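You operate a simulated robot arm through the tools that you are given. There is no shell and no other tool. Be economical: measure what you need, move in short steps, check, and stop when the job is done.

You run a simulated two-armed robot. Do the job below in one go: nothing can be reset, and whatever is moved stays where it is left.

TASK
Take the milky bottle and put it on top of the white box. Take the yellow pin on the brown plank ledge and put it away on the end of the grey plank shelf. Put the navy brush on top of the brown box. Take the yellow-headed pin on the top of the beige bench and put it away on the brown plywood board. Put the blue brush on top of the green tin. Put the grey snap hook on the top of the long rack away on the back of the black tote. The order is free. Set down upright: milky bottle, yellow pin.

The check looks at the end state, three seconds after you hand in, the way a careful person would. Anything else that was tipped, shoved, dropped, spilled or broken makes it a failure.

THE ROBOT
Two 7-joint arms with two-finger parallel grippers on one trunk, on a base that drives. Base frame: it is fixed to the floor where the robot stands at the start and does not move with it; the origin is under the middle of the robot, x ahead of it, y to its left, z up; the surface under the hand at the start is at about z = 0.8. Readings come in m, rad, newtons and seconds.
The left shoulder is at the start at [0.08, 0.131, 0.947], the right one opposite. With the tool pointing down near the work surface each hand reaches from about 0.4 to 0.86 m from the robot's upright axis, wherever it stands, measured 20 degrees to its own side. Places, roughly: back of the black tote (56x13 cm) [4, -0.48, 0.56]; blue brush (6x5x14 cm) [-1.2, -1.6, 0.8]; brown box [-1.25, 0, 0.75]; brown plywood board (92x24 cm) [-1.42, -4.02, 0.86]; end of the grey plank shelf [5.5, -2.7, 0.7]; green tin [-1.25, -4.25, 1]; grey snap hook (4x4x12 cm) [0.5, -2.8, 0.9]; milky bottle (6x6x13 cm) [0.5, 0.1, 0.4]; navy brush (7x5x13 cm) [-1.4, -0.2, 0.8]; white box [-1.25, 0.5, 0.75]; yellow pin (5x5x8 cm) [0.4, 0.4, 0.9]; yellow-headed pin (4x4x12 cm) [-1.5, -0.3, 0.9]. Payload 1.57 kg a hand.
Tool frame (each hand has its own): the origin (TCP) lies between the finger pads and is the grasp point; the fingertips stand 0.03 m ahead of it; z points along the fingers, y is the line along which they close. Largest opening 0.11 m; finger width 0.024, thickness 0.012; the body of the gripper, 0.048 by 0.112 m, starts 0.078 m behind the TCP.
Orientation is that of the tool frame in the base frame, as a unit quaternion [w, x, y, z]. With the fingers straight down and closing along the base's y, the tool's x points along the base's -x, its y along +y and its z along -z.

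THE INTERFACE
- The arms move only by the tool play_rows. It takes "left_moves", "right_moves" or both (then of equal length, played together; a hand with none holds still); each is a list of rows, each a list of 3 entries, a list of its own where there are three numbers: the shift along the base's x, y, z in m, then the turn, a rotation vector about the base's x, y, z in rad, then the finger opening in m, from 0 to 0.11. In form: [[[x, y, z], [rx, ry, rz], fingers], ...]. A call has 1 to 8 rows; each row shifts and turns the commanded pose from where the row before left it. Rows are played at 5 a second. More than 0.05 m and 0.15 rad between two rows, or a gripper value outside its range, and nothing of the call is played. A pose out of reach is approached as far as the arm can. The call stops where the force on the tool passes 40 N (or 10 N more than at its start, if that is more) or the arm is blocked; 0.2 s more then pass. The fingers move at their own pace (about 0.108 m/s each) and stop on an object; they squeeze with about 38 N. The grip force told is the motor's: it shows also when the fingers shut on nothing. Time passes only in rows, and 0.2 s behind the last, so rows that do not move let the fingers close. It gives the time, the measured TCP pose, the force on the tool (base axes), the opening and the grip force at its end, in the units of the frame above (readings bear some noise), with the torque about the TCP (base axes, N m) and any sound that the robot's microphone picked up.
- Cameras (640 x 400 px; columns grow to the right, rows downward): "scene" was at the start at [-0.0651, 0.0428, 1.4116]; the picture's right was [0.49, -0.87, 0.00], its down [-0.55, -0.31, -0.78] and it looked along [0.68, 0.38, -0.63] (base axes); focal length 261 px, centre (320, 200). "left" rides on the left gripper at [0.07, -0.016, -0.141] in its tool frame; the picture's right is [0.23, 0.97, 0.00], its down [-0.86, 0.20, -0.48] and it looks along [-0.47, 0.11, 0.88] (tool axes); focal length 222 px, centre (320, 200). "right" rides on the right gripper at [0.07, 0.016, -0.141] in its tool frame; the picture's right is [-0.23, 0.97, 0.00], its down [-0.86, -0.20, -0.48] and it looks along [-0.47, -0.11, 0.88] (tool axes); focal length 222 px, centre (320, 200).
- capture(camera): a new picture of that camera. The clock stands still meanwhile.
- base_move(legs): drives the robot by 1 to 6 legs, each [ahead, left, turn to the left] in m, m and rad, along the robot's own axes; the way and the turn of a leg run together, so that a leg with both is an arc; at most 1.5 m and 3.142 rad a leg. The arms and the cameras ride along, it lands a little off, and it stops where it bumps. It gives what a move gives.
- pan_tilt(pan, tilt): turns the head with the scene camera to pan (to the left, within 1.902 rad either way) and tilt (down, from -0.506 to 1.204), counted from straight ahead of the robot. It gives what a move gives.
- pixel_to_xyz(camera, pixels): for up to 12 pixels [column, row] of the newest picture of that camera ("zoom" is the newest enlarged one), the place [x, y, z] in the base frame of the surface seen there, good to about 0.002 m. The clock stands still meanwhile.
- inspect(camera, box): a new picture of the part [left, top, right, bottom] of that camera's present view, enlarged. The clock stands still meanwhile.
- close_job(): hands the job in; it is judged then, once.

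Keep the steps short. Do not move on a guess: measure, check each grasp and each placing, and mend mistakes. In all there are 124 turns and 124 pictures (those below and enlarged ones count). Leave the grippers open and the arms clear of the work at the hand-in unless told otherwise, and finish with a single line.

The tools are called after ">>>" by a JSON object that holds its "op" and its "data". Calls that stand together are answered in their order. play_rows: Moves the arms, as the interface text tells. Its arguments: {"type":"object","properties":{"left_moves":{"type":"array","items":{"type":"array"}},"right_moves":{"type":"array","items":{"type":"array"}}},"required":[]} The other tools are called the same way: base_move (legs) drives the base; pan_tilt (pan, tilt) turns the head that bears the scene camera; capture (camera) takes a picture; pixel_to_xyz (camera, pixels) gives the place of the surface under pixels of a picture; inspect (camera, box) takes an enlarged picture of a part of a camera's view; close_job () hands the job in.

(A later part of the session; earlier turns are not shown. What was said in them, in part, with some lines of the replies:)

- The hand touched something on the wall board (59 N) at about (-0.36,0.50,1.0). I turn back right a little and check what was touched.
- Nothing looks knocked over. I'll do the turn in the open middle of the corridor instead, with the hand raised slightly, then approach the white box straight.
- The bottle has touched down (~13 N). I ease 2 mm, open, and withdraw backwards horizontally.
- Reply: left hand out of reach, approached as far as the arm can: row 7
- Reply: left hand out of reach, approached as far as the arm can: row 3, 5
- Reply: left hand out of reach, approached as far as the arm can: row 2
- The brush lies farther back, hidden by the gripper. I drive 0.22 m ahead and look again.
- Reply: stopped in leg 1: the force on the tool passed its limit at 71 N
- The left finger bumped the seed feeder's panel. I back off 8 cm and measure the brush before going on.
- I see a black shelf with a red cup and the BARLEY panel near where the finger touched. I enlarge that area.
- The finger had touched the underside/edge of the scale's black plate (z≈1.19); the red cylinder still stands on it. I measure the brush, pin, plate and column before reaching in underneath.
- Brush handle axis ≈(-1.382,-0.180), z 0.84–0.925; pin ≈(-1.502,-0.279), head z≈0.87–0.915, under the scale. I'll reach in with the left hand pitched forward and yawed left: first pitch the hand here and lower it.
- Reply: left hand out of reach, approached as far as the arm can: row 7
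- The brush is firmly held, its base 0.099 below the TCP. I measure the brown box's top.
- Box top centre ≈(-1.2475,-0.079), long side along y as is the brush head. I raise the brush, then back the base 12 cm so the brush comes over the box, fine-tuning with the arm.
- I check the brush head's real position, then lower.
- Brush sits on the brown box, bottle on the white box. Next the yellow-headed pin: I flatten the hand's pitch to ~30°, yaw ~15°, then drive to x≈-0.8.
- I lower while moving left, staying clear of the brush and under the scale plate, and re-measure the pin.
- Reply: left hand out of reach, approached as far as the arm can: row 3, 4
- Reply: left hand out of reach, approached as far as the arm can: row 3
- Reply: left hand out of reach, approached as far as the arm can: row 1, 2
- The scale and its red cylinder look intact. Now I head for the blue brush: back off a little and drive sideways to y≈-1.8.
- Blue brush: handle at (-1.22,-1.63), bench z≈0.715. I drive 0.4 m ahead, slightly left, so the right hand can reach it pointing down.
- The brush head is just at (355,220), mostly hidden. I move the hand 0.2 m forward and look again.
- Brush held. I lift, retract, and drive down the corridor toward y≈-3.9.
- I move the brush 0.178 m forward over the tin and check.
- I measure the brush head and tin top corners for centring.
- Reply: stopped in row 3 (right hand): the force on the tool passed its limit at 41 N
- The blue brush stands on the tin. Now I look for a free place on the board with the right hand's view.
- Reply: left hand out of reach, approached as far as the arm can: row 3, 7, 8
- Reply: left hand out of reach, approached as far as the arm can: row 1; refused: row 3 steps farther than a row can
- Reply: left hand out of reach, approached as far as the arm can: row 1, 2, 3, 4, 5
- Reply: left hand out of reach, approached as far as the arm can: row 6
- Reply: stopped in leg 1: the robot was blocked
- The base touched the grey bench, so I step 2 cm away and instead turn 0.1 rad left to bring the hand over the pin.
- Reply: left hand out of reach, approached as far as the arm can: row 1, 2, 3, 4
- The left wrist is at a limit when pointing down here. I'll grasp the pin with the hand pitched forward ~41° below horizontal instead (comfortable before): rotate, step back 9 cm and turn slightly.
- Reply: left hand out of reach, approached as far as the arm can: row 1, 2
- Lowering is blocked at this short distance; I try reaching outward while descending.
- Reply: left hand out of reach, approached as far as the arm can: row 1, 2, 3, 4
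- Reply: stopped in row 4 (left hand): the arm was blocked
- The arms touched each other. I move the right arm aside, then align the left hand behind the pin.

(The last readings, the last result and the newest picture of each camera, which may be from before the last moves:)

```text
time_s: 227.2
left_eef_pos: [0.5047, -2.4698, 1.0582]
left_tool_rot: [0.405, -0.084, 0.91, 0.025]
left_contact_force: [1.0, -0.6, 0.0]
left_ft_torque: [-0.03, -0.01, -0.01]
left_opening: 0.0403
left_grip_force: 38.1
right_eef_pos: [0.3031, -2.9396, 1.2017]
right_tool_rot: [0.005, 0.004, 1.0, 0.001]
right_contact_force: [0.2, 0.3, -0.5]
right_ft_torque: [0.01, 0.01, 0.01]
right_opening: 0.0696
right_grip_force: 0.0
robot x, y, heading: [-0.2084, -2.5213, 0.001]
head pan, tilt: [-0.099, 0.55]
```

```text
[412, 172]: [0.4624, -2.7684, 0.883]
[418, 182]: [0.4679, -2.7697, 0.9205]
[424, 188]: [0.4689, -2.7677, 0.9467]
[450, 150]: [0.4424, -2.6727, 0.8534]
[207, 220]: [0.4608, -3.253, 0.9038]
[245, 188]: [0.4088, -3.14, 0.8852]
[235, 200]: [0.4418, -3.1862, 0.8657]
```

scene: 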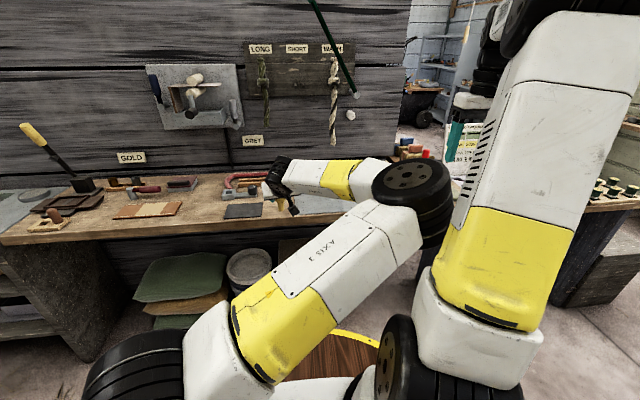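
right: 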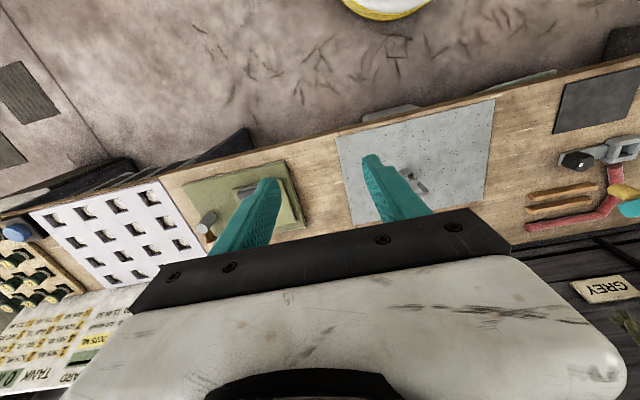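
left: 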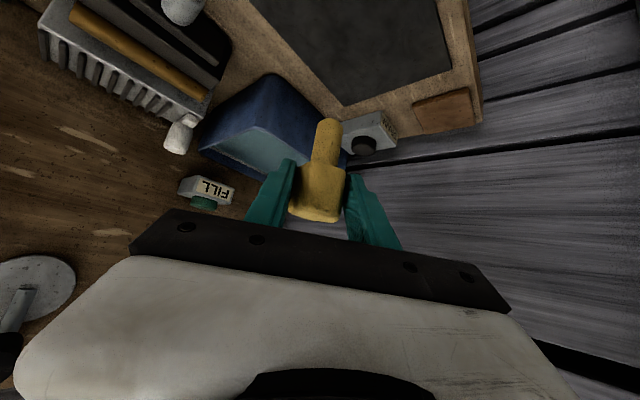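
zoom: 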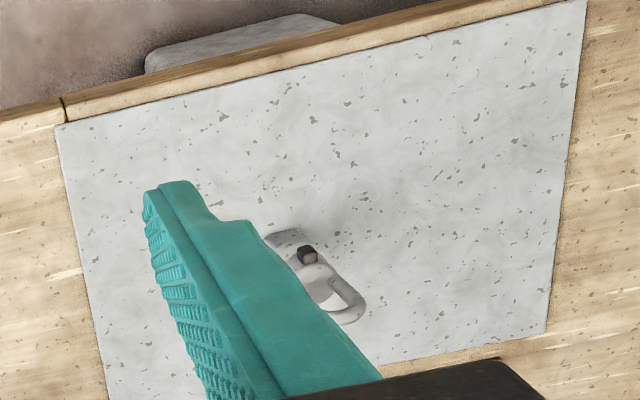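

The hook stands upright at about (0.467,-2.769), z 0.853–~0.97. I move the right hand near above it and take another look.

>>> {"op": "play_rows", "data": {"right_moves": [[[0.02, 0.034, -0.018], [0, 0, 0], 0.08], [[0.02, 0.034, -0.018], [0, 0, 0], 0.08], [[0.02, 0.034, -0.018], [0, 0, 0], 0.08], [[0.02, 0.034, -0.018], [0, 0, 0], 0.08], [[0.02, 0.034, -0.018], [0, 0, 0], 0.08]]}}

>>> {"op": "capture", "data": {"camera": "right"}}

```text
time_s: 228.3
left_eef_pos: [0.5098, -2.4201, 1.0501]
left_tool_rot: [0.397, -0.119, 0.909, 0.043]
left_contact_force: [-0.8, -0.3, 0.3]
left_ft_torque: [0.0, 0.03, 0.02]
left_opening: 0.0403
left_grip_force: 38.0
right_eef_pos: [0.4012, -2.7785, 1.1185]
right_tool_rot: [0.013, 0.01, 1.0, -0.001]
right_contact_force: [-0.2, -0.6, -0.1]
right_ft_torque: [0.02, 0.0, 0.0]
right_opening: 0.0801
right_grip_force: 0.0
robot x, y, heading: [-0.2082, -2.5158, -0.0]
head pan, tilt: [-0.099, 0.55]
```

```text
18 pictures are left
```

right: 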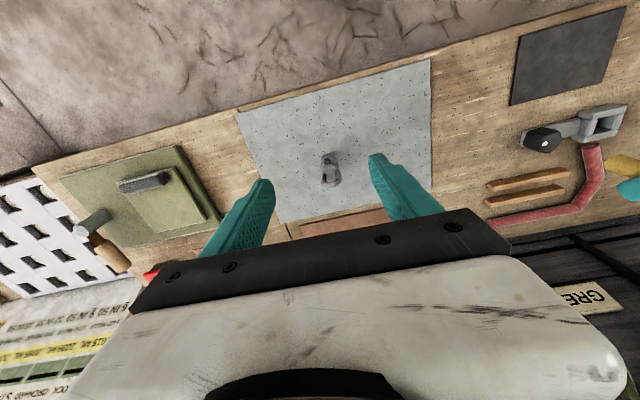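

The two arms press on each other slightly. I measure the hook, then shift the base 0.1 m left so the right arm works more to its own side.

>>> {"op": "pixel_to_xyz", "data": {"camera": "right", "pixels": [[332, 180], [330, 170], [328, 158], [322, 168], [338, 170], [325, 183], [340, 182]]}}

>>> {"op": "base_move", "data": {"legs": [[0, 0.1, 0]]}}

>>> {"op": "play_rows", "data": {"right_moves": [[[0.015, -0.03, 0], [0, 0, 0], 0.07], [[0.015, -0.03, 0], [0, 0, 0], 0.07], [[0.015, -0.03, 0], [0, 0, 0], 0.07]]}}

```text
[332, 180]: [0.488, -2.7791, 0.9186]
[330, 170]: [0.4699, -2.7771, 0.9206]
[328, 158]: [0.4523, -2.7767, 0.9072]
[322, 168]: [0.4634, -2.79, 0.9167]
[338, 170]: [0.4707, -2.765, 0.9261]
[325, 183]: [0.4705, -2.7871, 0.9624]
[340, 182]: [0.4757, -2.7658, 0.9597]
```

```text
time_s: 229.5
left_eef_pos: [0.5092, -2.3153, 1.0478]
left_tool_rot: [0.396, -0.121, 0.909, 0.043]
left_contact_force: [-0.8, 0.1, -0.3]
left_ft_torque: [0.01, 0.02, 0.02]
left_opening: 0.0404
left_grip_force: 37.2
right_eef_pos: [0.402, -2.6726, 1.1187]
right_tool_rot: [0.013, 0.006, 1.0, 0.001]
right_contact_force: [-0.1, -0.8, -0.5]
right_ft_torque: [-0.01, -0.02, 0.0]
right_opening: 0.0802
right_grip_force: 0.0
robot x, y, heading: [-0.2062, -2.4223, -0.001]
head pan, tilt: [-0.099, 0.55]
```

```text
time_s: 230.3
left_eef_pos: [0.5106, -2.2921, 1.0419]
left_tool_rot: [0.392, -0.134, 0.908, 0.057]
left_contact_force: [0.0, 0.0, -0.6]
left_ft_torque: [-0.01, -0.02, -0.04]
left_opening: 0.0406
left_grip_force: 37.7
right_eef_pos: [0.4473, -2.7669, 1.1332]
right_tool_rot: [0.021, 0.008, 1.0, -0.002]
right_contact_force: [-0.1, 0.1, -0.2]
right_ft_torque: [-0.04, 0.0, -0.02]
right_opening: 0.07
right_grip_force: 0.1
robot x, y, heading: [-0.2085, -2.4199, -0.004]
head pan, tilt: [-0.099, 0.55]
```

The arms still graze at the elbows, but the right hand is at (0.447,-2.767). I descend in short steps onto the hook, watching readings.

>>> {"op": "play_rows", "data": {"right_moves": [[[0.02, -0.01, -0.03], [0, 0, 0], 0.07], [[0, 0, -0.04], [0, 0, 0], 0.07], [[0, 0, -0.04], [0, 0, 0], 0.07]]}}

>>> {"op": "capture", "data": {"camera": "right"}}

```text
time_s: 231.1
left_eef_pos: [0.5115, -2.2664, 1.0355]
left_tool_rot: [0.386, -0.152, 0.907, 0.068]
left_contact_force: [-1.4, -0.7, -0.7]
left_ft_torque: [0.01, 0.0, -0.03]
left_opening: 0.0403
left_grip_force: 37.8
right_eef_pos: [0.4687, -2.7752, 1.0206]
right_tool_rot: [0.021, 0.009, 1.0, -0.001]
right_contact_force: [-1.4, -0.6, 0.4]
right_ft_torque: [-0.01, -0.02, 0.02]
right_opening: 0.0698
right_grip_force: 0.1
robot x, y, heading: [-0.2037, -2.4175, -0.002]
head pan, tilt: [-0.099, 0.55]
```

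```text
17 pictures are left
```

right: 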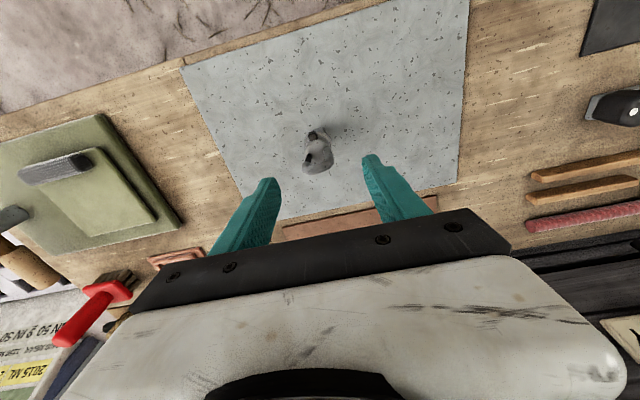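

The hook is centred. I go down to z≈0.908 and close.

>>> {"op": "play_rows", "data": {"right_moves": [[[0, -0.001, -0.04], [0, 0, 0], 0.07], [[0, 0, -0.04], [0, 0, 0], 0.07], [[0, 0, -0.033], [0, 0, 0], 0.07], [[0, 0, 0], [0, 0, 0], 0.0], [[0, 0, 0], [0, 0, 0], 0.0], [[0, 0, 0], [0, 0, 0], 0.0], [[0, 0, 0.03], [0, 0, 0], 0.0]]}}

>>> {"op": "capture", "data": {"camera": "right"}}

```text
time_s: 232.7
left_eef_pos: [0.5121, -2.3121, 1.059]
left_tool_rot: [0.4, -0.132, 0.906, 0.029]
left_contact_force: [0.3, 0.3, -0.9]
left_ft_torque: [0.0, 0.03, -0.02]
left_opening: 0.0403
left_grip_force: 37.8
right_eef_pos: [0.463, -2.7831, 0.9167]
right_tool_rot: [0.005, 0.014, 1.0, 0.001]
right_contact_force: [-0.9, 0.0, -1.0]
right_ft_torque: [-0.02, 0.07, 0.01]
right_opening: 0.0331
right_grip_force: 38.2
robot x, y, heading: [-0.2086, -2.4163, -0.0]
head pan, tilt: [-0.099, 0.55]
```

```text
16 pictures are left
```

right: 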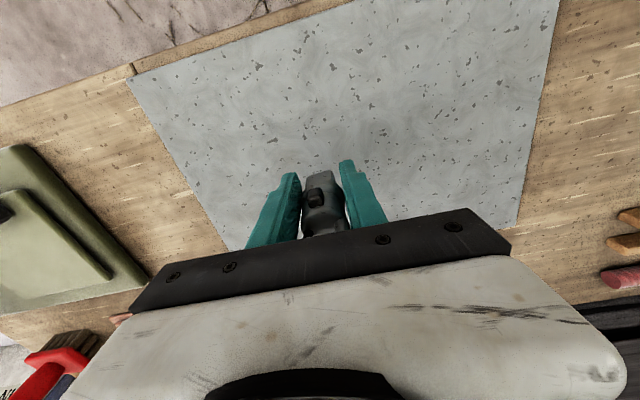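

Hook gripped (opening 0.033; its foot ≈0.035 under the TCP). I lift it, back up, and drive around through the opening into the other room.

>>> {"op": "play_rows", "data": {"right_moves": [[[0, 0, 0.045], [0, 0, 0], 0.0], [[0, -0.01, 0.045], [0, 0, 0], 0.0], [[-0.02, -0.02, 0.04], [0, 0, 0], 0.0], [[-0.02, -0.02, 0.02], [0, 0, 0], 0.0]]}}

>>> {"op": "base_move", "data": {"legs": [[-0.25, 0, 0], [0, -1.2, 0], [0, -1.15, 0], [1.4, 0, 0], [1.4, 0, 0]]}}

>>> {"op": "pan_tilt", "data": {"pan": 0.9, "tilt": 0.3}}

>>> {"op": "capture", "data": {"camera": "scene"}}

```text
time_s: 233.7
left_eef_pos: [0.5103, -2.3037, 1.0473]
left_tool_rot: [0.395, -0.13, 0.908, 0.045]
left_contact_force: [-0.2, -0.7, -0.6]
left_ft_torque: [0.0, 0.02, 0.02]
left_opening: 0.0403
left_grip_force: 38.0
right_eef_pos: [0.4295, -2.8224, 1.0795]
right_tool_rot: [0.014, 0.005, 1.0, 0.002]
right_contact_force: [0.6, -0.9, -2.3]
right_ft_torque: [0.03, 0.03, -0.02]
right_opening: 0.0331
right_grip_force: 38.2
robot x, y, heading: [-0.2081, -2.4196, -0.003]
head pan, tilt: [-0.099, 0.55]
```

```text
time_s: 249.8
left_eef_pos: [0.8669, -4.6118, 1.0473]
left_tool_rot: [0.394, -0.144, 0.906, 0.054]
left_contact_force: [-0.2, 0.3, -0.8]
left_ft_torque: [0.01, 0.0, -0.01]
left_opening: 0.0404
left_grip_force: 38.5
right_eef_pos: [0.8008, -5.1319, 1.0753]
right_tool_rot: [0.011, -0.011, 1.0, 0.002]
right_contact_force: [0.0, 0.3, -2.1]
right_ft_torque: [-0.03, 0.03, 0.02]
right_opening: 0.0332
right_grip_force: 37.9
robot x, y, heading: [0.1517, -4.7493, 0.028]
head pan, tilt: [-0.099, 0.55]
stopped in leg 4: the robot was blocked; the commanded pose is now the measured one
```

```text
time_s: 251.1
left_eef_pos: [0.8641, -4.6117, 1.0463]
left_tool_rot: [0.394, -0.144, 0.906, 0.054]
left_contact_force: [-0.6, 0.3, -1.1]
left_ft_torque: [0.0, 0.02, -0.04]
left_opening: 0.0402
left_grip_force: 38.0
right_eef_pos: [0.7994, -5.1326, 1.0749]
right_tool_rot: [0.011, -0.01, 1.0, 0.002]
right_contact_force: [0.9, -0.8, -1.7]
right_ft_torque: [0.01, -0.01, 0.0]
right_opening: 0.0329
right_grip_force: 38.4
robot x, y, heading: [0.1508, -4.7481, 0.035]
head pan, tilt: [0.901, 0.3]
```

```text
15 pictures are left
```

scene: 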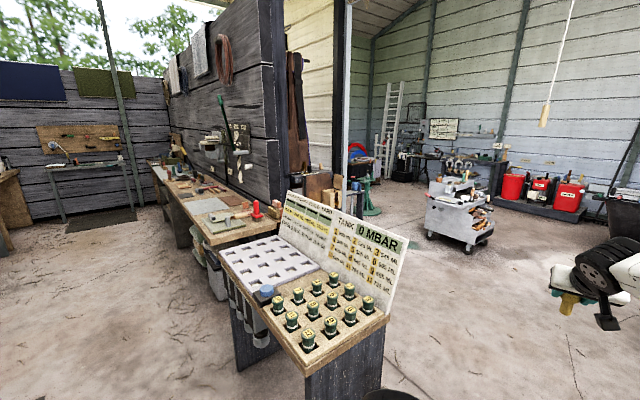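

The base is blocked — a black bucket-like rim is visible at (390,395). I measure it and the surroundings.

>>> {"op": "pixel_to_xyz", "data": {"camera": "scene", "pixels": [[390, 394], [415, 397], [345, 370], [370, 345], [450, 330], [460, 200], [560, 195], [385, 150], [440, 130], [630, 190], [365, 215], [320, 190]]}}

>>> {"op": "pan_tilt", "data": {"pan": -0.3, "tilt": 0.8}}

>>> {"op": "capture", "data": {"camera": "scene"}}

```text
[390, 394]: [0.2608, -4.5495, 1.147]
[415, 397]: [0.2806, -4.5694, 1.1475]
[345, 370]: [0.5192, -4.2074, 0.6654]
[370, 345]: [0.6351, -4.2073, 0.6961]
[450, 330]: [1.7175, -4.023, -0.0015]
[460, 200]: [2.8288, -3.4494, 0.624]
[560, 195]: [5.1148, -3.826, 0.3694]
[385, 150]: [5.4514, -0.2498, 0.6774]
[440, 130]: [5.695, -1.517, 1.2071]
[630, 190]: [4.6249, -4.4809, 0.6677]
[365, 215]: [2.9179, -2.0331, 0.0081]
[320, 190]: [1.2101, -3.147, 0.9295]
```

```text
time_s: 252.5
left_eef_pos: [0.8644, -4.6118, 1.0477]
left_tool_rot: [0.394, -0.144, 0.906, 0.054]
left_contact_force: [0.4, -0.2, -0.6]
left_ft_torque: [0.03, 0.01, -0.02]
left_opening: 0.0405
left_grip_force: 37.7
right_eef_pos: [0.8001, -5.1315, 1.0747]
right_tool_rot: [0.011, -0.011, 1.0, 0.001]
right_contact_force: [0.0, 0.6, -2.0]
right_ft_torque: [0.01, 0.02, -0.01]
right_opening: 0.0329
right_grip_force: 38.4
robot x, y, heading: [0.1501, -4.7483, 0.034]
head pan, tilt: [-0.3, 0.799]
```

```text
14 pictures are left
```

scene: 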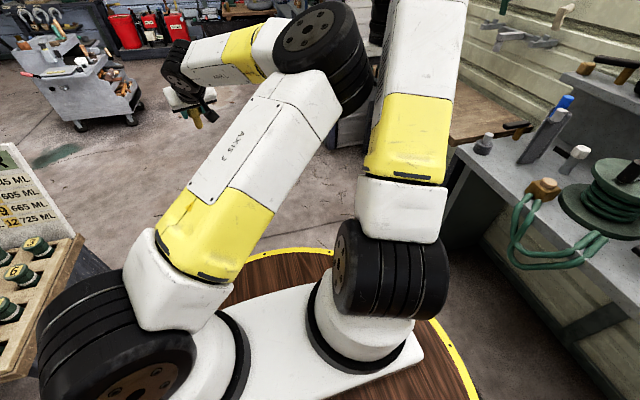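

>>> {"op": "pixel_to_xyz", "data": {"camera": "scene", "pixels": [[455, 150], [500, 235], [540, 300], [480, 165], [75, 250], [50, 300], [440, 130], [435, 330]]}}

```text
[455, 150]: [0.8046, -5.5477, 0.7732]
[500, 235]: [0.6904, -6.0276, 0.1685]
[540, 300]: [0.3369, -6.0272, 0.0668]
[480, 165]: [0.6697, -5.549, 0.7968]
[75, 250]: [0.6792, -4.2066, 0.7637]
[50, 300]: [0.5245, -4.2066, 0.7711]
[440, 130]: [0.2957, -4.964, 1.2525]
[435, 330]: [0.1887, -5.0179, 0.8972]
```

Benches are far enough on both sides (y -4.2 and -5.55); perhaps the panel bench's underside caught the base. I back up slightly, straighten, shift 0.15 m right and try again.

>>> {"op": "base_move", "data": {"legs": [[-0.08, 0, -0.034], [0, -0.15, 0], [0.7, 0, 0]]}}

```text
time_s: 257.9
left_eef_pos: [1.4926, -4.789, 1.0471]
left_tool_rot: [0.395, -0.128, 0.908, 0.048]
left_contact_force: [0.2, -0.1, 0.2]
left_ft_torque: [0.0, -0.01, -0.04]
left_opening: 0.0405
left_grip_force: 38.3
right_eef_pos: [1.4088, -5.3068, 1.0741]
right_tool_rot: [0.011, 0.007, 1.0, 0.002]
right_contact_force: [-0.3, -0.7, -1.5]
right_ft_torque: [0.0, 0.07, -0.02]
right_opening: 0.0329
right_grip_force: 37.4
robot x, y, heading: [0.7729, -4.9, 0.002]
head pan, tilt: [-0.3, 0.799]
```

Free now. I continue through the opening, keeping away from the post at (2.0,-5.38), and look over the new room.

>>> {"op": "base_move", "data": {"legs": [[0.4, 0, 0], [0.4, 0.5, 0], [1.4, 0, 0], [0.5, 0.0, 0.6]]}}

>>> {"op": "pan_tilt", "data": {"pan": 0.45, "tilt": 0.3}}

>>> {"op": "capture", "data": {"camera": "scene"}}

```text
time_s: 272.8
left_eef_pos: [3.9894, -3.7913, 1.0469]
left_tool_rot: [0.364, -0.391, 0.83, 0.162]
left_contact_force: [-0.6, -0.2, -0.8]
left_ft_torque: [-0.03, 0.03, 0.01]
left_opening: 0.0404
left_grip_force: 38.0
right_eef_pos: [4.212, -4.2653, 1.0758]
right_tool_rot: [0.011, -0.289, 0.957, 0.006]
right_contact_force: [0.5, -0.5, -2.0]
right_ft_torque: [0.0, 0.03, -0.01]
right_opening: 0.0331
right_grip_force: 37.9
robot x, y, heading: [3.4584, -4.2886, 0.594]
head pan, tilt: [-0.3, 0.799]
```

```text
time_s: 273.9
left_eef_pos: [3.9891, -3.7895, 1.0474]
left_tool_rot: [0.364, -0.391, 0.83, 0.162]
left_contact_force: [-0.1, -0.1, -1.0]
left_ft_torque: [-0.04, 0.0, 0.02]
left_opening: 0.0404
left_grip_force: 38.0
right_eef_pos: [4.2124, -4.2656, 1.0753]
right_tool_rot: [0.01, -0.289, 0.957, 0.005]
right_contact_force: [-0.3, 0.8, -1.1]
right_ft_torque: [-0.01, 0.04, 0.0]
right_opening: 0.0328
right_grip_force: 38.3
robot x, y, heading: [3.4571, -4.2896, 0.597]
head pan, tilt: [0.45, 0.3]
```

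```text
13 pictures are left
```

scene: 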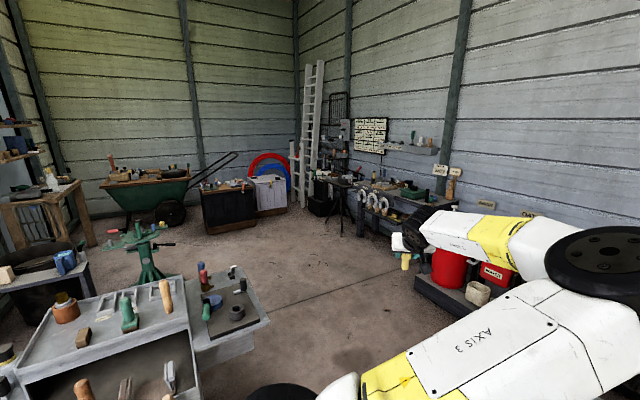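

I see the black tote at (228,205) and a grey plank bench with horseshoes at (400,195). I measure both.

>>> {"op": "pixel_to_xyz", "data": {"camera": "scene", "pixels": [[205, 192], [252, 186], [228, 190], [225, 182], [365, 185], [405, 195], [430, 205], [445, 205], [400, 215], [410, 148], [205, 180], [260, 270]]}}

>>> {"op": "inspect", "data": {"camera": "scene", "box": [180, 120, 470, 250]}}

```text
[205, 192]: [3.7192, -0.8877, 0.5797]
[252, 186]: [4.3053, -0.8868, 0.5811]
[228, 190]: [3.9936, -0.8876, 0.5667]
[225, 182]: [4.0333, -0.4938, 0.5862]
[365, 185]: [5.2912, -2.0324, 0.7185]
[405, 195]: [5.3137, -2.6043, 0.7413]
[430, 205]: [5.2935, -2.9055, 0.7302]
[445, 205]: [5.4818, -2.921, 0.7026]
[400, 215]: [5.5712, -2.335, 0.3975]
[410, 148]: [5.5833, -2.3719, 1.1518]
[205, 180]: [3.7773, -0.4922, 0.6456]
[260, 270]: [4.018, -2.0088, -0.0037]
```

```text
2.21 times, centred on (325, 185) of scene
```

zoom: 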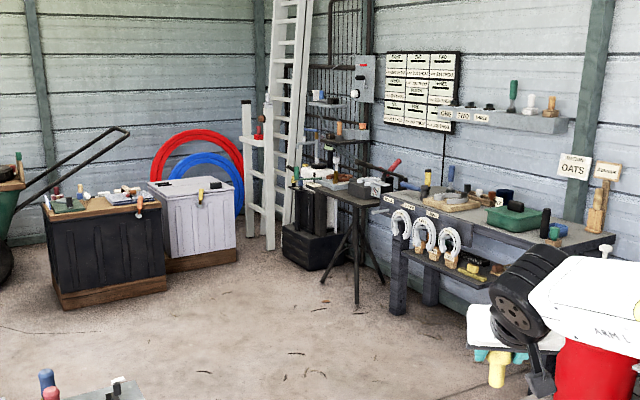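

The tote: x 3.7–4.3, front y≈-0.89, back strip near y≈-0.48, top z≈0.57. I step +x, turn to face +y and drive toward it.

>>> {"op": "base_move", "data": {"legs": [[0.25, -0.17, 0], [0, 0, 0.974], [1.4, 0, 0], [1.4, 0.0, 0]]}}

>>> {"op": "pan_tilt", "data": {"pan": -0.15, "tilt": 0.75}}

>>> {"op": "capture", "data": {"camera": "scene"}}

```text
time_s: 282.2
left_eef_pos: [3.5448, -2.8919, 1.0469]
left_tool_rot: [-0.219, 0.777, -0.487, -0.333]
left_contact_force: [-0.2, 0.1, 0.1]
left_ft_torque: [0.0, -0.01, -0.01]
left_opening: 0.0402
left_grip_force: 38.1
right_eef_pos: [4.0675, -2.886, 1.0754]
right_tool_rot: [-0.005, 0.761, -0.649, -0.009]
right_contact_force: [0.2, 0.4, -1.4]
right_ft_torque: [-0.02, -0.06, 0.02]
right_opening: 0.0329
right_grip_force: 37.9
robot x, y, heading: [3.7787, -3.5841, 1.738]
head pan, tilt: [0.45, 0.3]
stopped in leg 3: the robot was blocked; the commanded pose is now the measured one
```

```text
time_s: 283.2
left_eef_pos: [3.544, -2.8929, 1.0467]
left_tool_rot: [-0.219, 0.777, -0.487, -0.333]
left_contact_force: [-0.2, 0.1, -0.3]
left_ft_torque: [0.0, -0.01, -0.05]
left_opening: 0.0401
left_grip_force: 38.2
right_eef_pos: [4.0686, -2.8864, 1.0748]
right_tool_rot: [-0.005, 0.76, -0.649, -0.011]
right_contact_force: [0.3, 0.7, -2.2]
right_ft_torque: [-0.01, 0.0, -0.02]
right_opening: 0.0328
right_grip_force: 38.3
robot x, y, heading: [3.7777, -3.5822, 1.737]
head pan, tilt: [-0.15, 0.75]
```

```text
11 pictures are left
```

scene: 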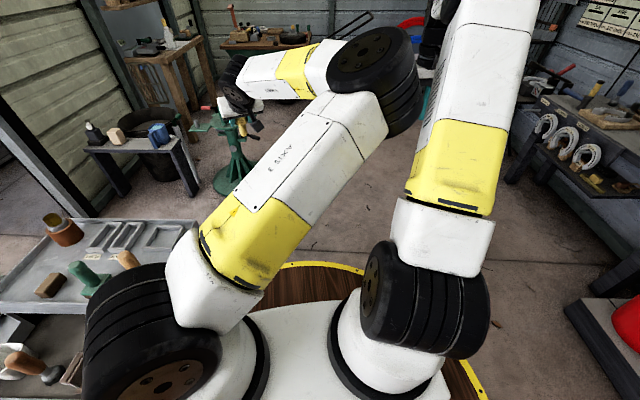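

The base touched the cart on the left. I step back and right, straighten, and drive on along x≈4.1.

>>> {"op": "base_move", "data": {"legs": [[-0.05, 0, 0], [0, -0.36, 0], [0, 0, -0.166], [1.2, 0, 0], [0.95, 0.12, 0]]}}

>>> {"op": "capture", "data": {"camera": "scene"}}

```text
time_s: 297.0
left_eef_pos: [3.9373, -0.6936, 1.0469]
left_tool_rot: [-0.247, 0.732, -0.554, -0.312]
left_contact_force: [-0.5, 0.4, 0.2]
left_ft_torque: [0.01, 0.0, 0.01]
left_opening: 0.0404
left_grip_force: 38.0
right_eef_pos: [4.4564, -0.7815, 1.0756]
right_tool_rot: [0.006, -0.7, 0.714, 0.01]
right_contact_force: [0.1, -0.1, -1.8]
right_ft_torque: [-0.06, 0.02, -0.01]
right_opening: 0.0332
right_grip_force: 37.9
robot x, y, heading: [4.0442, -1.4133, 1.561]
head pan, tilt: [-0.15, 0.75]
```

```text
10 pictures are left
```

scene: 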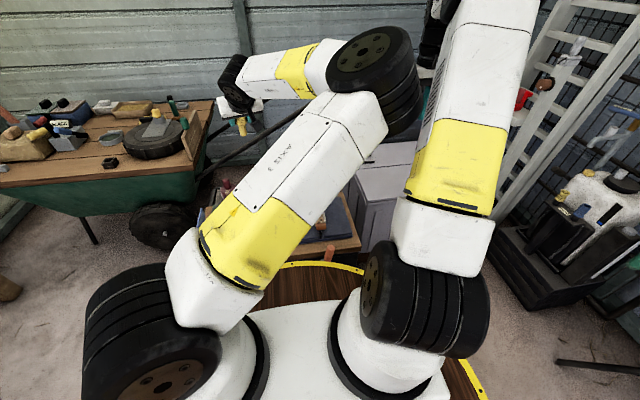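

>>> {"op": "pixel_to_xyz", "data": {"camera": "scene", "pixels": [[190, 225], [200, 180], [345, 225], [340, 245], [330, 205], [375, 185], [360, 240], [225, 185], [320, 225]]}}

>>> {"op": "base_move", "data": {"legs": [[0, 0.2, 0]]}}

>>> {"op": "capture", "data": {"camera": "right"}}

```text
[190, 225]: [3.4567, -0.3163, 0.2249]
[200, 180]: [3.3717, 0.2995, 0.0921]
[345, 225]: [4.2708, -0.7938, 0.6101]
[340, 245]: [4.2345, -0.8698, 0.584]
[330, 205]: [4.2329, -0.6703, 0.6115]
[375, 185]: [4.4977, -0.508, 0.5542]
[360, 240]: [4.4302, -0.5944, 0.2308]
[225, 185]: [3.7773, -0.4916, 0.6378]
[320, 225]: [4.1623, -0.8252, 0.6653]
```

```text
time_s: 298.6
left_eef_pos: [3.739, -0.6914, 1.0464]
left_tool_rot: [-0.247, 0.731, -0.553, -0.313]
left_contact_force: [-0.7, 0.3, -0.1]
left_ft_torque: [-0.01, -0.04, -0.01]
left_opening: 0.0401
left_grip_force: 38.5
right_eef_pos: [4.2558, -0.779, 1.0743]
right_tool_rot: [0.007, -0.701, 0.713, 0.01]
right_contact_force: [0.4, -1.0, -2.1]
right_ft_torque: [-0.03, -0.03, -0.01]
right_opening: 0.0329
right_grip_force: 37.6
robot x, y, heading: [3.8449, -1.4097, 1.559]
head pan, tilt: [-0.15, 0.75]
```

```text
9 pictures are left
```

right: 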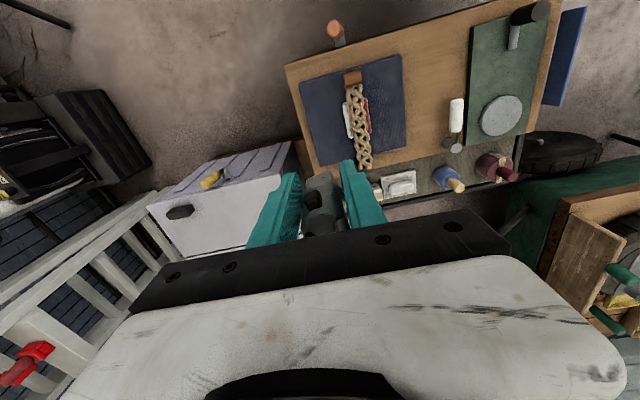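

The back strip is the grey band from (515,165) to (370,190), holding a white block, a blue and a red cup. I measure free spots.

>>> {"op": "pixel_to_xyz", "data": {"camera": "right", "pixels": [[420, 172], [425, 188], [376, 188], [400, 182], [447, 178], [470, 165], [485, 182], [495, 165], [405, 168], [390, 203], [520, 160]]}}

>>> {"op": "inspect", "data": {"camera": "right", "box": [330, 120, 540, 230]}}

```text
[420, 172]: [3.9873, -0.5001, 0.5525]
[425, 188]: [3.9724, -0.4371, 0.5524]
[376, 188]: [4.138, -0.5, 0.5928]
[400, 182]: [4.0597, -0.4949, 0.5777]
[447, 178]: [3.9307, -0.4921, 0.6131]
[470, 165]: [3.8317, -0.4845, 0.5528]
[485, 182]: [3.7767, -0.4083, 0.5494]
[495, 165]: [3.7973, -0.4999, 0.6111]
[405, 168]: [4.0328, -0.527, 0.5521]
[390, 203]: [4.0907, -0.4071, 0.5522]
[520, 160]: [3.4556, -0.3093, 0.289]
```

```text
3.05 times, centred on (435, 175) of right
```

zoom: 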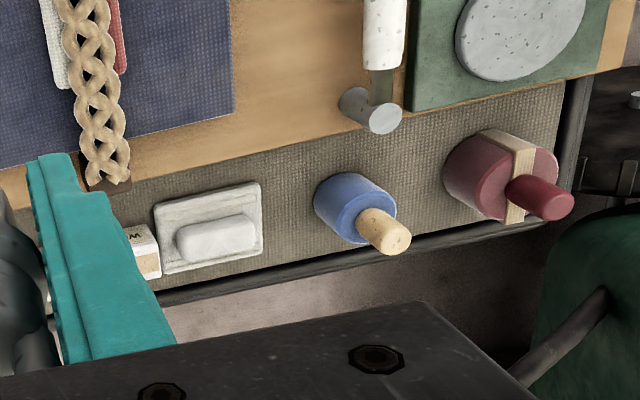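

Strip z≈0.5525, y -0.54…-0.40. The right end (x 4.17–4.28) is hidden by my hand; I shift 0.17 m right to see it.

>>> {"op": "base_move", "data": {"legs": [[0, -0.17, 0]]}}

>>> {"op": "capture", "data": {"camera": "right"}}

```text
time_s: 300.1
left_eef_pos: [3.9095, -0.6934, 1.0473]
left_tool_rot: [-0.247, 0.732, -0.553, -0.313]
left_contact_force: [-0.5, -0.2, -1.1]
left_ft_torque: [-0.03, 0.0, 0.02]
left_opening: 0.0399
left_grip_force: 37.8
right_eef_pos: [4.427, -0.7794, 1.0747]
right_tool_rot: [0.006, -0.701, 0.713, 0.01]
right_contact_force: [0.0, 0.2, -1.8]
right_ft_torque: [-0.03, -0.03, -0.03]
right_opening: 0.0328
right_grip_force: 38.5
robot x, y, heading: [4.0233, -1.4115, 1.562]
head pan, tilt: [-0.15, 0.75]
```

```text
7 pictures are left
```

right: 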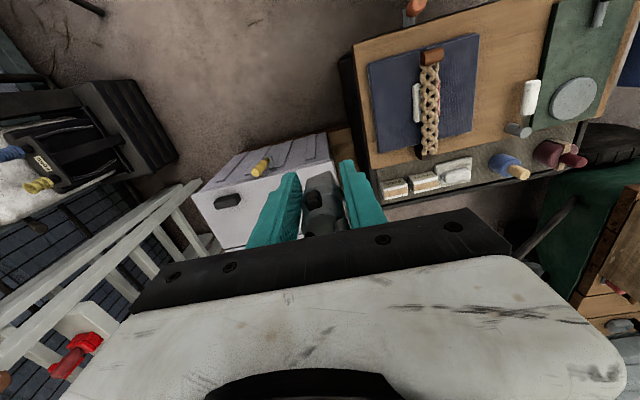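

The right end is taken by two small boxes. The gap between the blue and red cups, slightly toward the back, looks usable; I measure precisely.

>>> {"op": "pixel_to_xyz", "data": {"camera": "right", "pixels": [[521, 173], [502, 163], [491, 160], [510, 160], [576, 161], [550, 152], [537, 150], [527, 165], [533, 175], [520, 185], [500, 180], [560, 167]]}}

```text
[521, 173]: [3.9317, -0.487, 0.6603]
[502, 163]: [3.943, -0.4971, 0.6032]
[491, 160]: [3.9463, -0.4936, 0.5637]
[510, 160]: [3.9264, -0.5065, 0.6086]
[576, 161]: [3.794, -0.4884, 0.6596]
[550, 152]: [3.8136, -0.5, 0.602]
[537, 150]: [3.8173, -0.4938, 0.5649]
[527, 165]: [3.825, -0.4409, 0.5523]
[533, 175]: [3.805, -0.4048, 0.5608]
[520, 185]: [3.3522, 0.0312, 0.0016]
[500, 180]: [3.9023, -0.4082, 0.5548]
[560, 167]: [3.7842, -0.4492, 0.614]
```

Gap: red cup edge x≤3.825, blue cup 3.905–3.95 (tips z 0.66); strip free at y≈-0.445. I reposition the base to (3.78,-1.21) turned to ~1.9 rad so the right arm works on its own side, then move above the gap.

>>> {"op": "base_move", "data": {"legs": [[0.2, 0.245, 0], [0, 0, 0.338]]}}

```text
time_s: 303.2
left_eef_pos: [3.4277, -0.5731, 1.0485]
left_tool_rot: [-0.189, 0.816, -0.42, -0.351]
left_contact_force: [0.5, 0.7, -1.0]
left_ft_torque: [-0.03, -0.02, 0.01]
left_opening: 0.0401
left_grip_force: 37.6
right_eef_pos: [3.9433, -0.4783, 1.0751]
right_tool_rot: [-0.004, 0.813, -0.582, -0.011]
right_contact_force: [0.2, -0.4, -1.4]
right_ft_torque: [-0.02, -0.02, 0.01]
right_opening: 0.033
right_grip_force: 37.9
robot x, y, heading: [3.7738, -1.2129, 1.902]
head pan, tilt: [-0.15, 0.75]
```

I move over the gap and descend to z≈0.755, then check.

>>> {"op": "play_rows", "data": {"right_moves": [[[-0.037, 0.0145, -0.025], [0, 0, 0], 0.0], [[-0.038, 0.0145, -0.025], [0, 0, 0], 0.0], [[0, 0, -0.045], [0, 0, 0], 0.0], [[0, 0, -0.045], [0, 0, 0], 0.0], [[0, 0, -0.045], [0, 0, 0], 0.0], [[0, 0, -0.045], [0, 0, 0], 0.0], [[0, 0, -0.045], [0, 0, 0], 0.0], [[0, 0, -0.045], [0, 0, 0], 0.0]]}}

>>> {"op": "capture", "data": {"camera": "right"}}

```text
time_s: 305.0
left_eef_pos: [3.4276, -0.5732, 1.0466]
left_tool_rot: [-0.19, 0.815, -0.421, -0.35]
left_contact_force: [0.3, -0.4, -0.7]
left_ft_torque: [0.0, -0.04, -0.04]
left_opening: 0.0402
left_grip_force: 38.4
right_eef_pos: [3.8663, -0.4504, 0.7507]
right_tool_rot: [-0.005, 0.814, -0.581, -0.012]
right_contact_force: [-0.9, 0.0, -0.4]
right_ft_torque: [-0.01, 0.01, 0.0]
right_opening: 0.0329
right_grip_force: 37.6
robot x, y, heading: [3.7739, -1.2145, 1.912]
head pan, tilt: [-0.15, 0.75]
```

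```text
6 pictures are left
```

right: 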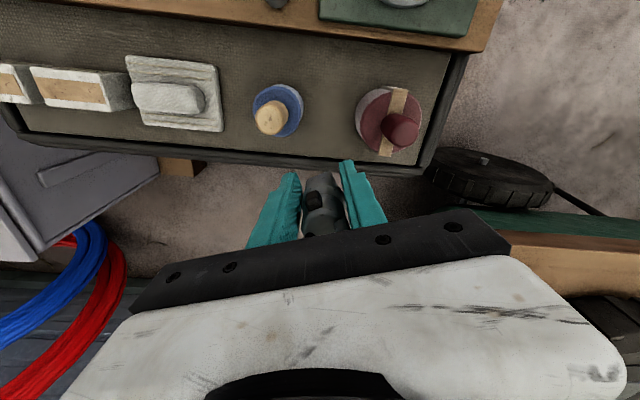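

The gap is wide. I measure the strip there.

>>> {"op": "pixel_to_xyz", "data": {"camera": "right", "pixels": [[328, 110], [325, 145], [325, 158], [300, 115], [358, 125], [325, 75], [318, 176], [312, 182]]}}

```text
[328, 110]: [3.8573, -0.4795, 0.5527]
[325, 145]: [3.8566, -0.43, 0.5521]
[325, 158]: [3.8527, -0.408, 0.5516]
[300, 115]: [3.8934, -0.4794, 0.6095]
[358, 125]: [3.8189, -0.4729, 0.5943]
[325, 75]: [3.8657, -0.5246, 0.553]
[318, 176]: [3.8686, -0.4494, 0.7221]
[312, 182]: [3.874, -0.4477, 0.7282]
```

I nudge slightly toward the strip's middle and lower to contact.

>>> {"op": "play_rows", "data": {"right_moves": [[[-0.007, -0.012, -0.04], [0, 0, 0], 0.0], [[0, 0, -0.045], [0, 0, 0], 0.0], [[0, 0, -0.045], [0, 0, 0], 0.0], [[0, 0, -0.02], [0, 0, 0], 0.0], [[0, 0, -0.008], [0, 0, 0], 0.0], [[0, 0, -0.004], [0, 0, 0], 0.0], [[0, 0, 0], [0, 0, 0], 0.0]]}}

```text
time_s: 306.2
left_eef_pos: [3.4287, -0.5728, 1.0469]
left_tool_rot: [-0.189, 0.816, -0.419, -0.35]
left_contact_force: [0.9, -0.4, -0.5]
left_ft_torque: [-0.03, -0.02, -0.02]
left_opening: 0.0402
left_grip_force: 38.0
right_eef_pos: [3.8587, -0.4556, 0.6052]
right_tool_rot: [-0.009, 0.813, -0.582, -0.015]
right_contact_force: [-1.9, -2.5, 13.4]
right_ft_torque: [0.0, -0.53, -0.14]
right_opening: 0.0332
right_grip_force: 38.3
robot x, y, heading: [3.7675, -1.2127, 1.899]
head pan, tilt: [-0.15, 0.75]
stopped in row 5 (right hand): the force on the tool passed its limit at 49 N (the readings are from after the stop); the commanded pose is now the measured one
```

Contact at z 0.605 matches a hook grasp at z≈0.905 (foot 0.052 below). I ease 1 mm, open modestly and lift straight up.

>>> {"op": "play_rows", "data": {"right_moves": [[[0, 0, 0.001], [0, 0, 0], 0.03], [[0, 0, 0], [0, 0, 0], 0.06], [[0, 0, 0], [0, 0, 0], 0.06], [[0, 0, 0.04], [0, 0, 0], 0.06], [[0, 0, 0.045], [0, 0, 0], 0.06], [[0, 0, 0.045], [0, 0, 0], 0.06], [[0, 0, 0.045], [0, 0, 0], 0.06], [[0, 0, 0.045], [0, 0, 0], 0.06]]}}

>>> {"op": "capture", "data": {"camera": "right"}}

```text
time_s: 308.0
left_eef_pos: [3.4276, -0.5732, 1.0465]
left_tool_rot: [-0.19, 0.815, -0.42, -0.351]
left_contact_force: [0.3, 0.3, -1.3]
left_ft_torque: [0.0, -0.01, 0.0]
left_opening: 0.0401
left_grip_force: 38.1
right_eef_pos: [3.8566, -0.4555, 0.8249]
right_tool_rot: [-0.008, 0.814, -0.581, -0.014]
right_contact_force: [-0.5, 0.5, -0.3]
right_ft_torque: [-0.02, 0.02, -0.01]
right_opening: 0.0598
right_grip_force: 0.0
robot x, y, heading: [3.7729, -1.2124, 1.906]
head pan, tilt: [-0.15, 0.75]
```

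```text
5 pictures are left
```

right: 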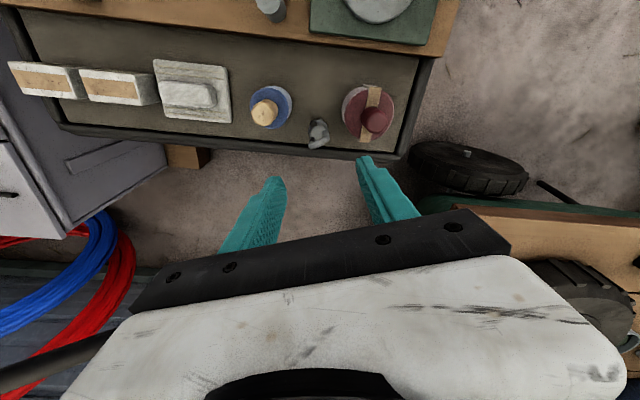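

The hook stands on the tote's back strip. I raise the right hand and drive to the grey plank shelf's end with the pin.

>>> {"op": "play_rows", "data": {"right_moves": [[[0.015, -0.03, 0.035], [0, 0, 0], 0.08], [[0.015, -0.03, 0.035], [0, 0, 0], 0.08], [[0.015, -0.03, 0.035], [0, 0, 0], 0.08], [[0.02, 0, 0.04], [0, 0, 0], 0.08], [[0.02, 0, 0.04], [0, 0, 0], 0.08]]}}

>>> {"op": "base_move", "data": {"legs": [[-0.35, 0, 0], [0, 0, -1.906], [0, -1.25, 0], [0.55, 0, 0]]}}

>>> {"op": "pan_tilt", "data": {"pan": 0.45, "tilt": 0.6}}

>>> {"op": "capture", "data": {"camera": "scene"}}

```text
time_s: 309.2
left_eef_pos: [3.429, -0.5729, 1.0464]
left_tool_rot: [-0.189, 0.816, -0.42, -0.35]
left_contact_force: [0.1, 0.0, -0.4]
left_ft_torque: [-0.02, -0.05, 0.02]
left_opening: 0.0398
left_grip_force: 37.6
right_eef_pos: [3.9404, -0.5467, 1.0113]
right_tool_rot: [-0.007, 0.814, -0.581, -0.014]
right_contact_force: [-0.4, 0.8, -0.9]
right_ft_torque: [-0.01, -0.02, 0.05]
right_opening: 0.08
right_grip_force: 0.1
robot x, y, heading: [3.7711, -1.2123, 1.909]
head pan, tilt: [-0.15, 0.75]
```

```text
time_s: 324.7
left_eef_pos: [5.1824, -2.6609, 1.0466]
left_tool_rot: [0.395, -0.137, 0.907, 0.051]
left_contact_force: [0.6, 0.3, -1.2]
left_ft_torque: [0.02, -0.01, 0.01]
left_opening: 0.0401
left_grip_force: 38.0
right_eef_pos: [5.0448, -3.1557, 1.0107]
right_tool_rot: [0.015, -0.003, 1.0, 0.002]
right_contact_force: [0.3, -0.6, -0.1]
right_ft_torque: [0.0, -0.01, -0.01]
right_opening: 0.0803
right_grip_force: 0.1
robot x, y, heading: [4.4676, -2.7844, 0.017]
head pan, tilt: [-0.15, 0.75]
```

```text
time_s: 325.7
left_eef_pos: [5.1818, -2.661, 1.0472]
left_tool_rot: [0.395, -0.137, 0.907, 0.051]
left_contact_force: [-0.4, 0.3, -0.7]
left_ft_torque: [-0.02, 0.01, -0.01]
left_opening: 0.0401
left_grip_force: 38.0
right_eef_pos: [5.0454, -3.1559, 1.0095]
right_tool_rot: [0.016, -0.004, 1.0, 0.001]
right_contact_force: [-0.3, -0.8, 0.1]
right_ft_torque: [0.01, 0.03, 0.01]
right_opening: 0.0801
right_grip_force: 0.0
robot x, y, heading: [4.4669, -2.7868, 0.016]
head pan, tilt: [0.45, 0.6]
```

```text
4 pictures are left
```

scene: 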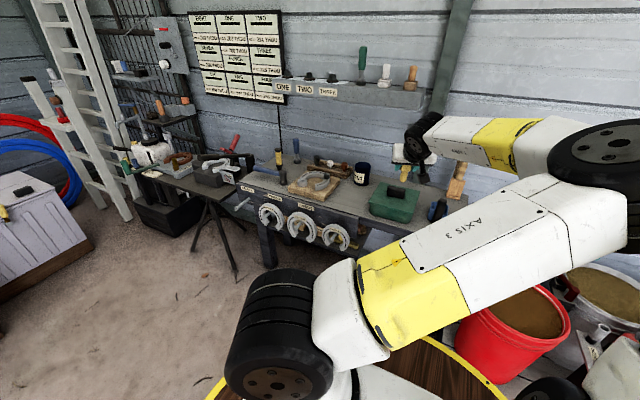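

I measure the shelf's end region next to the black bottle at (437,210).

>>> {"op": "pixel_to_xyz", "data": {"camera": "scene", "pixels": [[420, 190], [425, 200], [437, 212], [455, 198], [464, 200], [450, 206], [395, 192], [420, 222], [428, 190], [458, 175], [447, 195]]}}

>>> {"op": "capture", "data": {"camera": "left"}}

```text
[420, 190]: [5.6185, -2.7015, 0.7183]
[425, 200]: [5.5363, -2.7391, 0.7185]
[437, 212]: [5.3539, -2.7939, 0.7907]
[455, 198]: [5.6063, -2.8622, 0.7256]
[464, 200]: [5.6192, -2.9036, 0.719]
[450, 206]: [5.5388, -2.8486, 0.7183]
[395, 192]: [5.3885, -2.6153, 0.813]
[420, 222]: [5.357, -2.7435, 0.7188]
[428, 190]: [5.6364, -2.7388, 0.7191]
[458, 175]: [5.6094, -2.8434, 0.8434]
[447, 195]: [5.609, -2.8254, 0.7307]
```

```text
3 pictures are left
```

left: 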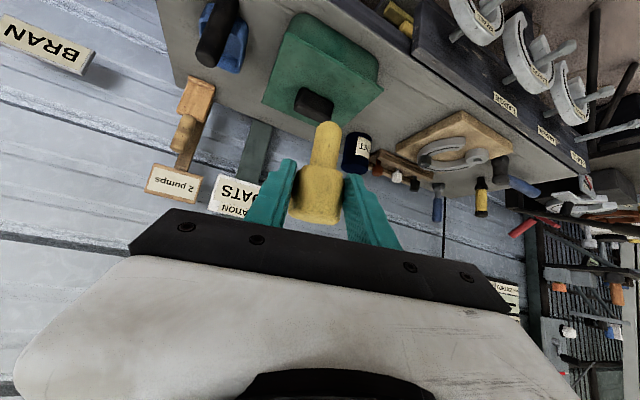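

The shelf surface (z≈0.7185) is free around (5.54,-2.76), between the green box, the brush and the wooden peg. I verify neighbours in the left view.

>>> {"op": "pixel_to_xyz", "data": {"camera": "left", "pixels": [[265, 98], [272, 60], [240, 70], [236, 35], [245, 95], [215, 82], [192, 78], [200, 60], [330, 122], [250, 20], [250, 115], [170, 45]]}}

```text
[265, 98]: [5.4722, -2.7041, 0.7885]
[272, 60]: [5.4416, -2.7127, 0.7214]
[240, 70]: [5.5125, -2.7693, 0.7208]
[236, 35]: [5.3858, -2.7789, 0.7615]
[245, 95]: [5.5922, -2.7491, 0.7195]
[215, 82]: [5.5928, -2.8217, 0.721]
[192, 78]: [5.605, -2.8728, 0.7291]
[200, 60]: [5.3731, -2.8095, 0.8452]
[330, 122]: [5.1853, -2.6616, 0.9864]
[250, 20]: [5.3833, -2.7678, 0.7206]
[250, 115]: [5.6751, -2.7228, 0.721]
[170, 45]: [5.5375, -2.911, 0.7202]
```

I check the red bucket's position before driving closer.

>>> {"op": "pixel_to_xyz", "data": {"camera": "scene", "pixels": [[470, 335], [515, 370], [500, 315], [560, 310], [455, 290], [490, 380]]}}

```text
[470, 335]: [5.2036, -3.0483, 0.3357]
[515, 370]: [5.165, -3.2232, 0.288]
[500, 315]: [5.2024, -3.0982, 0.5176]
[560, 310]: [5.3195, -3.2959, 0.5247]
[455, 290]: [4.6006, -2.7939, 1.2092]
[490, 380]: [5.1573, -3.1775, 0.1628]
```

The bucket starts at x≈5.15, y≈-3.05; base to (4.78,-2.86) is fine. I drive there, then extend the arm over the spot and lower partway.

>>> {"op": "base_move", "data": {"legs": [[0.315, -0.075, -0.016]]}}

```text
time_s: 327.8
left_eef_pos: [5.4997, -2.7525, 1.0452]
left_tool_rot: [0.395, -0.127, 0.909, 0.047]
left_contact_force: [-0.7, 0.3, -0.6]
left_ft_torque: [0.02, -0.02, -0.02]
left_opening: 0.0401
left_grip_force: 38.1
right_eef_pos: [5.3521, -3.2442, 1.0106]
right_tool_rot: [0.016, 0.007, 1.0, 0.002]
right_contact_force: [0.7, 0.6, -0.3]
right_ft_torque: [-0.02, -0.02, -0.02]
right_opening: 0.08
right_grip_force: 0.1
robot x, y, heading: [4.7841, -2.8596, -0.009]
head pan, tilt: [0.45, 0.6]
5 turns are left
```

Five turns remain, so I combine: extend, descend to just above the surface, and look.

>>> {"op": "play_rows", "data": {"left_moves": [[[0.039, -0.002, -0.03], [0, 0, 0], 0.0], [[0.039, -0.002, -0.03], [0, 0, 0], 0.0], [[0, 0, -0.045], [0, 0, 0], 0.0], [[0, 0, -0.045], [0, 0, 0], 0.0], [[0, 0, -0.045], [0, 0, 0], 0.0], [[0, 0, -0.045], [0, 0, 0], 0.0], [[0, 0, -0.01], [0, 0, 0], 0.0], [[0, 0, 0], [0, 0, 0], 0.0]]}}

>>> {"op": "capture", "data": {"camera": "left"}}

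>>> {"op": "pixel_to_xyz", "data": {"camera": "left", "pixels": [[328, 122], [318, 130], [340, 130], [328, 112], [300, 120]]}}

```text
time_s: 329.6
left_eef_pos: [5.5538, -2.7713, 0.8134]
left_tool_rot: [0.396, -0.127, 0.908, 0.046]
left_contact_force: [0.7, -0.1, -0.2]
left_ft_torque: [0.03, 0.06, 0.0]
left_opening: 0.0401
left_grip_force: 38.1
left hand out of reach, approached as far as the arm can: row 5, 6, 7
right_eef_pos: [5.3504, -3.2445, 1.0097]
right_tool_rot: [0.016, 0.008, 1.0, 0.002]
right_contact_force: [0.4, -0.1, -0.7]
right_ft_torque: [0.02, 0.0, 0.04]
right_opening: 0.0801
right_grip_force: 0.0
robot x, y, heading: [4.781, -2.8602, -0.002]
head pan, tilt: [0.45, 0.6]
```

```text
2 pictures are left
```

left: 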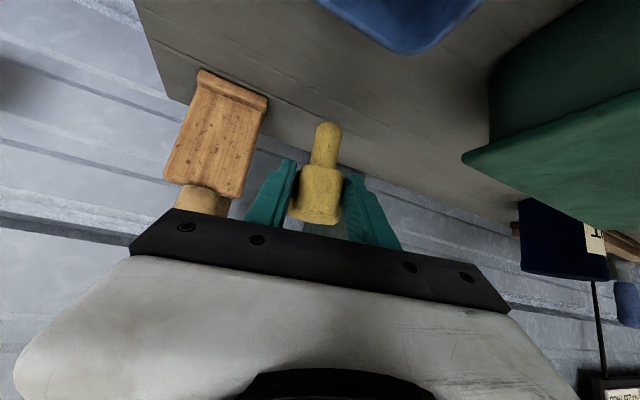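

```text
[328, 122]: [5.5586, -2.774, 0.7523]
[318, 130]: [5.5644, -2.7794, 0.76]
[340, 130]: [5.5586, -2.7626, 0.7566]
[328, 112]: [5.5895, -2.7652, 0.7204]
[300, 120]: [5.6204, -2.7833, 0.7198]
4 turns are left
```

The arm is at its reach, foot ~3 cm above the shelf. I bring the base 5 cm closer, then lower to contact.

>>> {"op": "base_move", "data": {"legs": [[0.05, 0, 0]]}}

>>> {"op": "play_rows", "data": {"left_moves": [[[-0.012, 0.002, -0.015], [0, 0, 0], 0.0], [[-0.008, 0, -0.008], [0, 0, 0], 0.0], [[0, 0, -0.004], [0, 0, 0], 0.0], [[0, 0, -0.003], [0, 0, 0], 0.0], [[0, 0, -0.002], [0, 0, 0], 0.0], [[0, 0, 0], [0, 0, 0], 0.0]]}}

>>> {"op": "capture", "data": {"camera": "left"}}

>>> {"op": "pixel_to_xyz", "data": {"camera": "left", "pixels": [[328, 122], [326, 125], [328, 118], [328, 110], [345, 120], [300, 125]]}}

```text
time_s: 330.7
left_eef_pos: [5.6029, -2.7723, 0.8121]
left_tool_rot: [0.395, -0.126, 0.909, 0.047]
left_contact_force: [-0.4, -0.2, -1.5]
left_ft_torque: [-0.03, 0.03, 0.0]
left_opening: 0.04
left_grip_force: 38.1
right_eef_pos: [5.3991, -3.2448, 1.0096]
right_tool_rot: [0.016, 0.008, 1.0, 0.002]
right_contact_force: [0.1, 0.4, -0.7]
right_ft_torque: [0.02, 0.02, 0.03]
right_opening: 0.0797
right_grip_force: 0.1
robot x, y, heading: [4.8292, -2.8593, -0.004]
head pan, tilt: [0.45, 0.6]
stopped in leg 1: the robot was blocked; the commanded pose is now the measured one
```

```text
time_s: 332.1
left_eef_pos: [5.5798, -2.7741, 0.7843]
left_tool_rot: [0.395, -0.126, 0.909, 0.047]
left_contact_force: [-0.4, -0.2, -1.1]
left_ft_torque: [-0.05, 0.03, -0.03]
left_opening: 0.0402
left_grip_force: 38.1
left hand out of reach, approached as far as the arm can: row 4
right_eef_pos: [5.4005, -3.2436, 1.01]
right_tool_rot: [0.015, 0.008, 1.0, 0.002]
right_contact_force: [0.2, 0.0, -0.3]
right_ft_torque: [-0.05, 0.0, 0.0]
right_opening: 0.0799
right_grip_force: 0.1
robot x, y, heading: [4.832, -2.8625, -0.006]
head pan, tilt: [0.45, 0.6]
```

```text
1 pictures are left
```

left: 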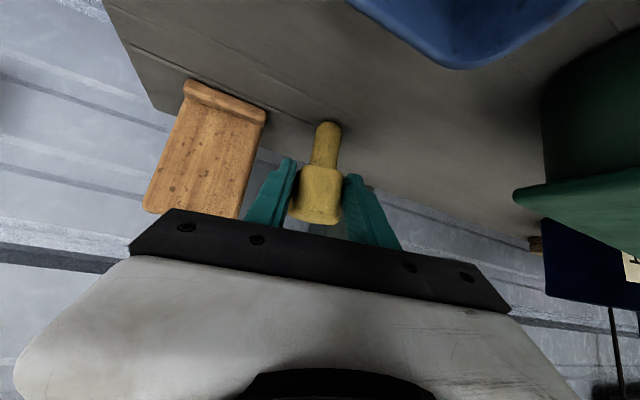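

```text
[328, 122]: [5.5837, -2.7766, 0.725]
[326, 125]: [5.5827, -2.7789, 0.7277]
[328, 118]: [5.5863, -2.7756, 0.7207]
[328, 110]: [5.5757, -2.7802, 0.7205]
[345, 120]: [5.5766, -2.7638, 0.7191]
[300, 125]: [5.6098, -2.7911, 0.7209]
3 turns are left
```

The foot is within ~2 mm of the shelf. I settle 2 mm, open, lift straight up clear, then back the robot off.

>>> {"op": "play_rows", "data": {"left_moves": [[[-0.001, 0, -0.002], [0, 0, 0], 0.0], [[0, 0, 0], [0, 0, 0], 0.0], [[0, 0, 0], [0, 0, 0], 0.065], [[0, 0, 0], [0, 0, 0], 0.065], [[0, 0, 0.03], [0, 0, 0], 0.065], [[0, 0, 0.045], [0, 0, 0], 0.065], [[-0.005, 0, 0.045], [0, 0, 0], 0.065], [[-0.015, 0, 0.045], [0, 0, 0], 0.065]]}}

>>> {"op": "base_move", "data": {"legs": [[-0.3, 0, 0]]}}

>>> {"op": "capture", "data": {"camera": "left"}}

```text
time_s: 333.9
left_eef_pos: [5.5574, -2.773, 0.9483]
left_tool_rot: [0.395, -0.126, 0.909, 0.047]
left_contact_force: [0.9, 0.8, 0.1]
left_ft_torque: [0.0, 0.03, 0.0]
left_opening: 0.0648
left_grip_force: 0.0
right_eef_pos: [5.3996, -3.2454, 1.0098]
right_tool_rot: [0.015, 0.008, 1.0, 0.002]
right_contact_force: [0.2, 1.0, -0.4]
right_ft_torque: [-0.01, 0.02, 0.01]
right_opening: 0.0799
right_grip_force: 0.1
robot x, y, heading: [4.827, -2.858, -0.011]
head pan, tilt: [0.45, 0.6]
```

```text
time_s: 336.0
left_eef_pos: [5.2549, -2.7689, 0.9471]
left_tool_rot: [0.396, -0.127, 0.908, 0.046]
left_contact_force: [0.1, 0.0, -0.1]
left_ft_torque: [-0.03, -0.02, 0.01]
left_opening: 0.0649
left_grip_force: 0.0
right_eef_pos: [5.0982, -3.2406, 1.0097]
right_tool_rot: [0.015, 0.005, 1.0, 0.003]
right_contact_force: [-0.5, 0.0, 0.4]
right_ft_torque: [-0.01, -0.01, 0.0]
right_opening: 0.08
right_grip_force: 0.0
robot x, y, heading: [4.526, -2.8589, -0.003]
head pan, tilt: [0.45, 0.6]
```

```text
0 pictures are left
2 turns are left
```

left: 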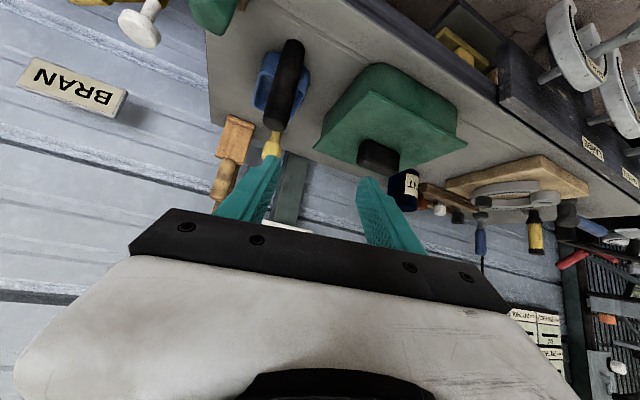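

The yellow pin is standing at (272,145), behind the brush on the end of the shelf. Both grippers are open and the arms are clear, so I hand in the job.

>>> {"op": "close_job", "data": {}}

```text
The job is handed in.
```

All six items are set down where you asked, with the milky bottle and yellow pin left upright; the robot bumped the wall board, the scale plate, the grey bench and the cart on the way, and I saw nothing tipped but did not check the cart or grey bench for a small shift.
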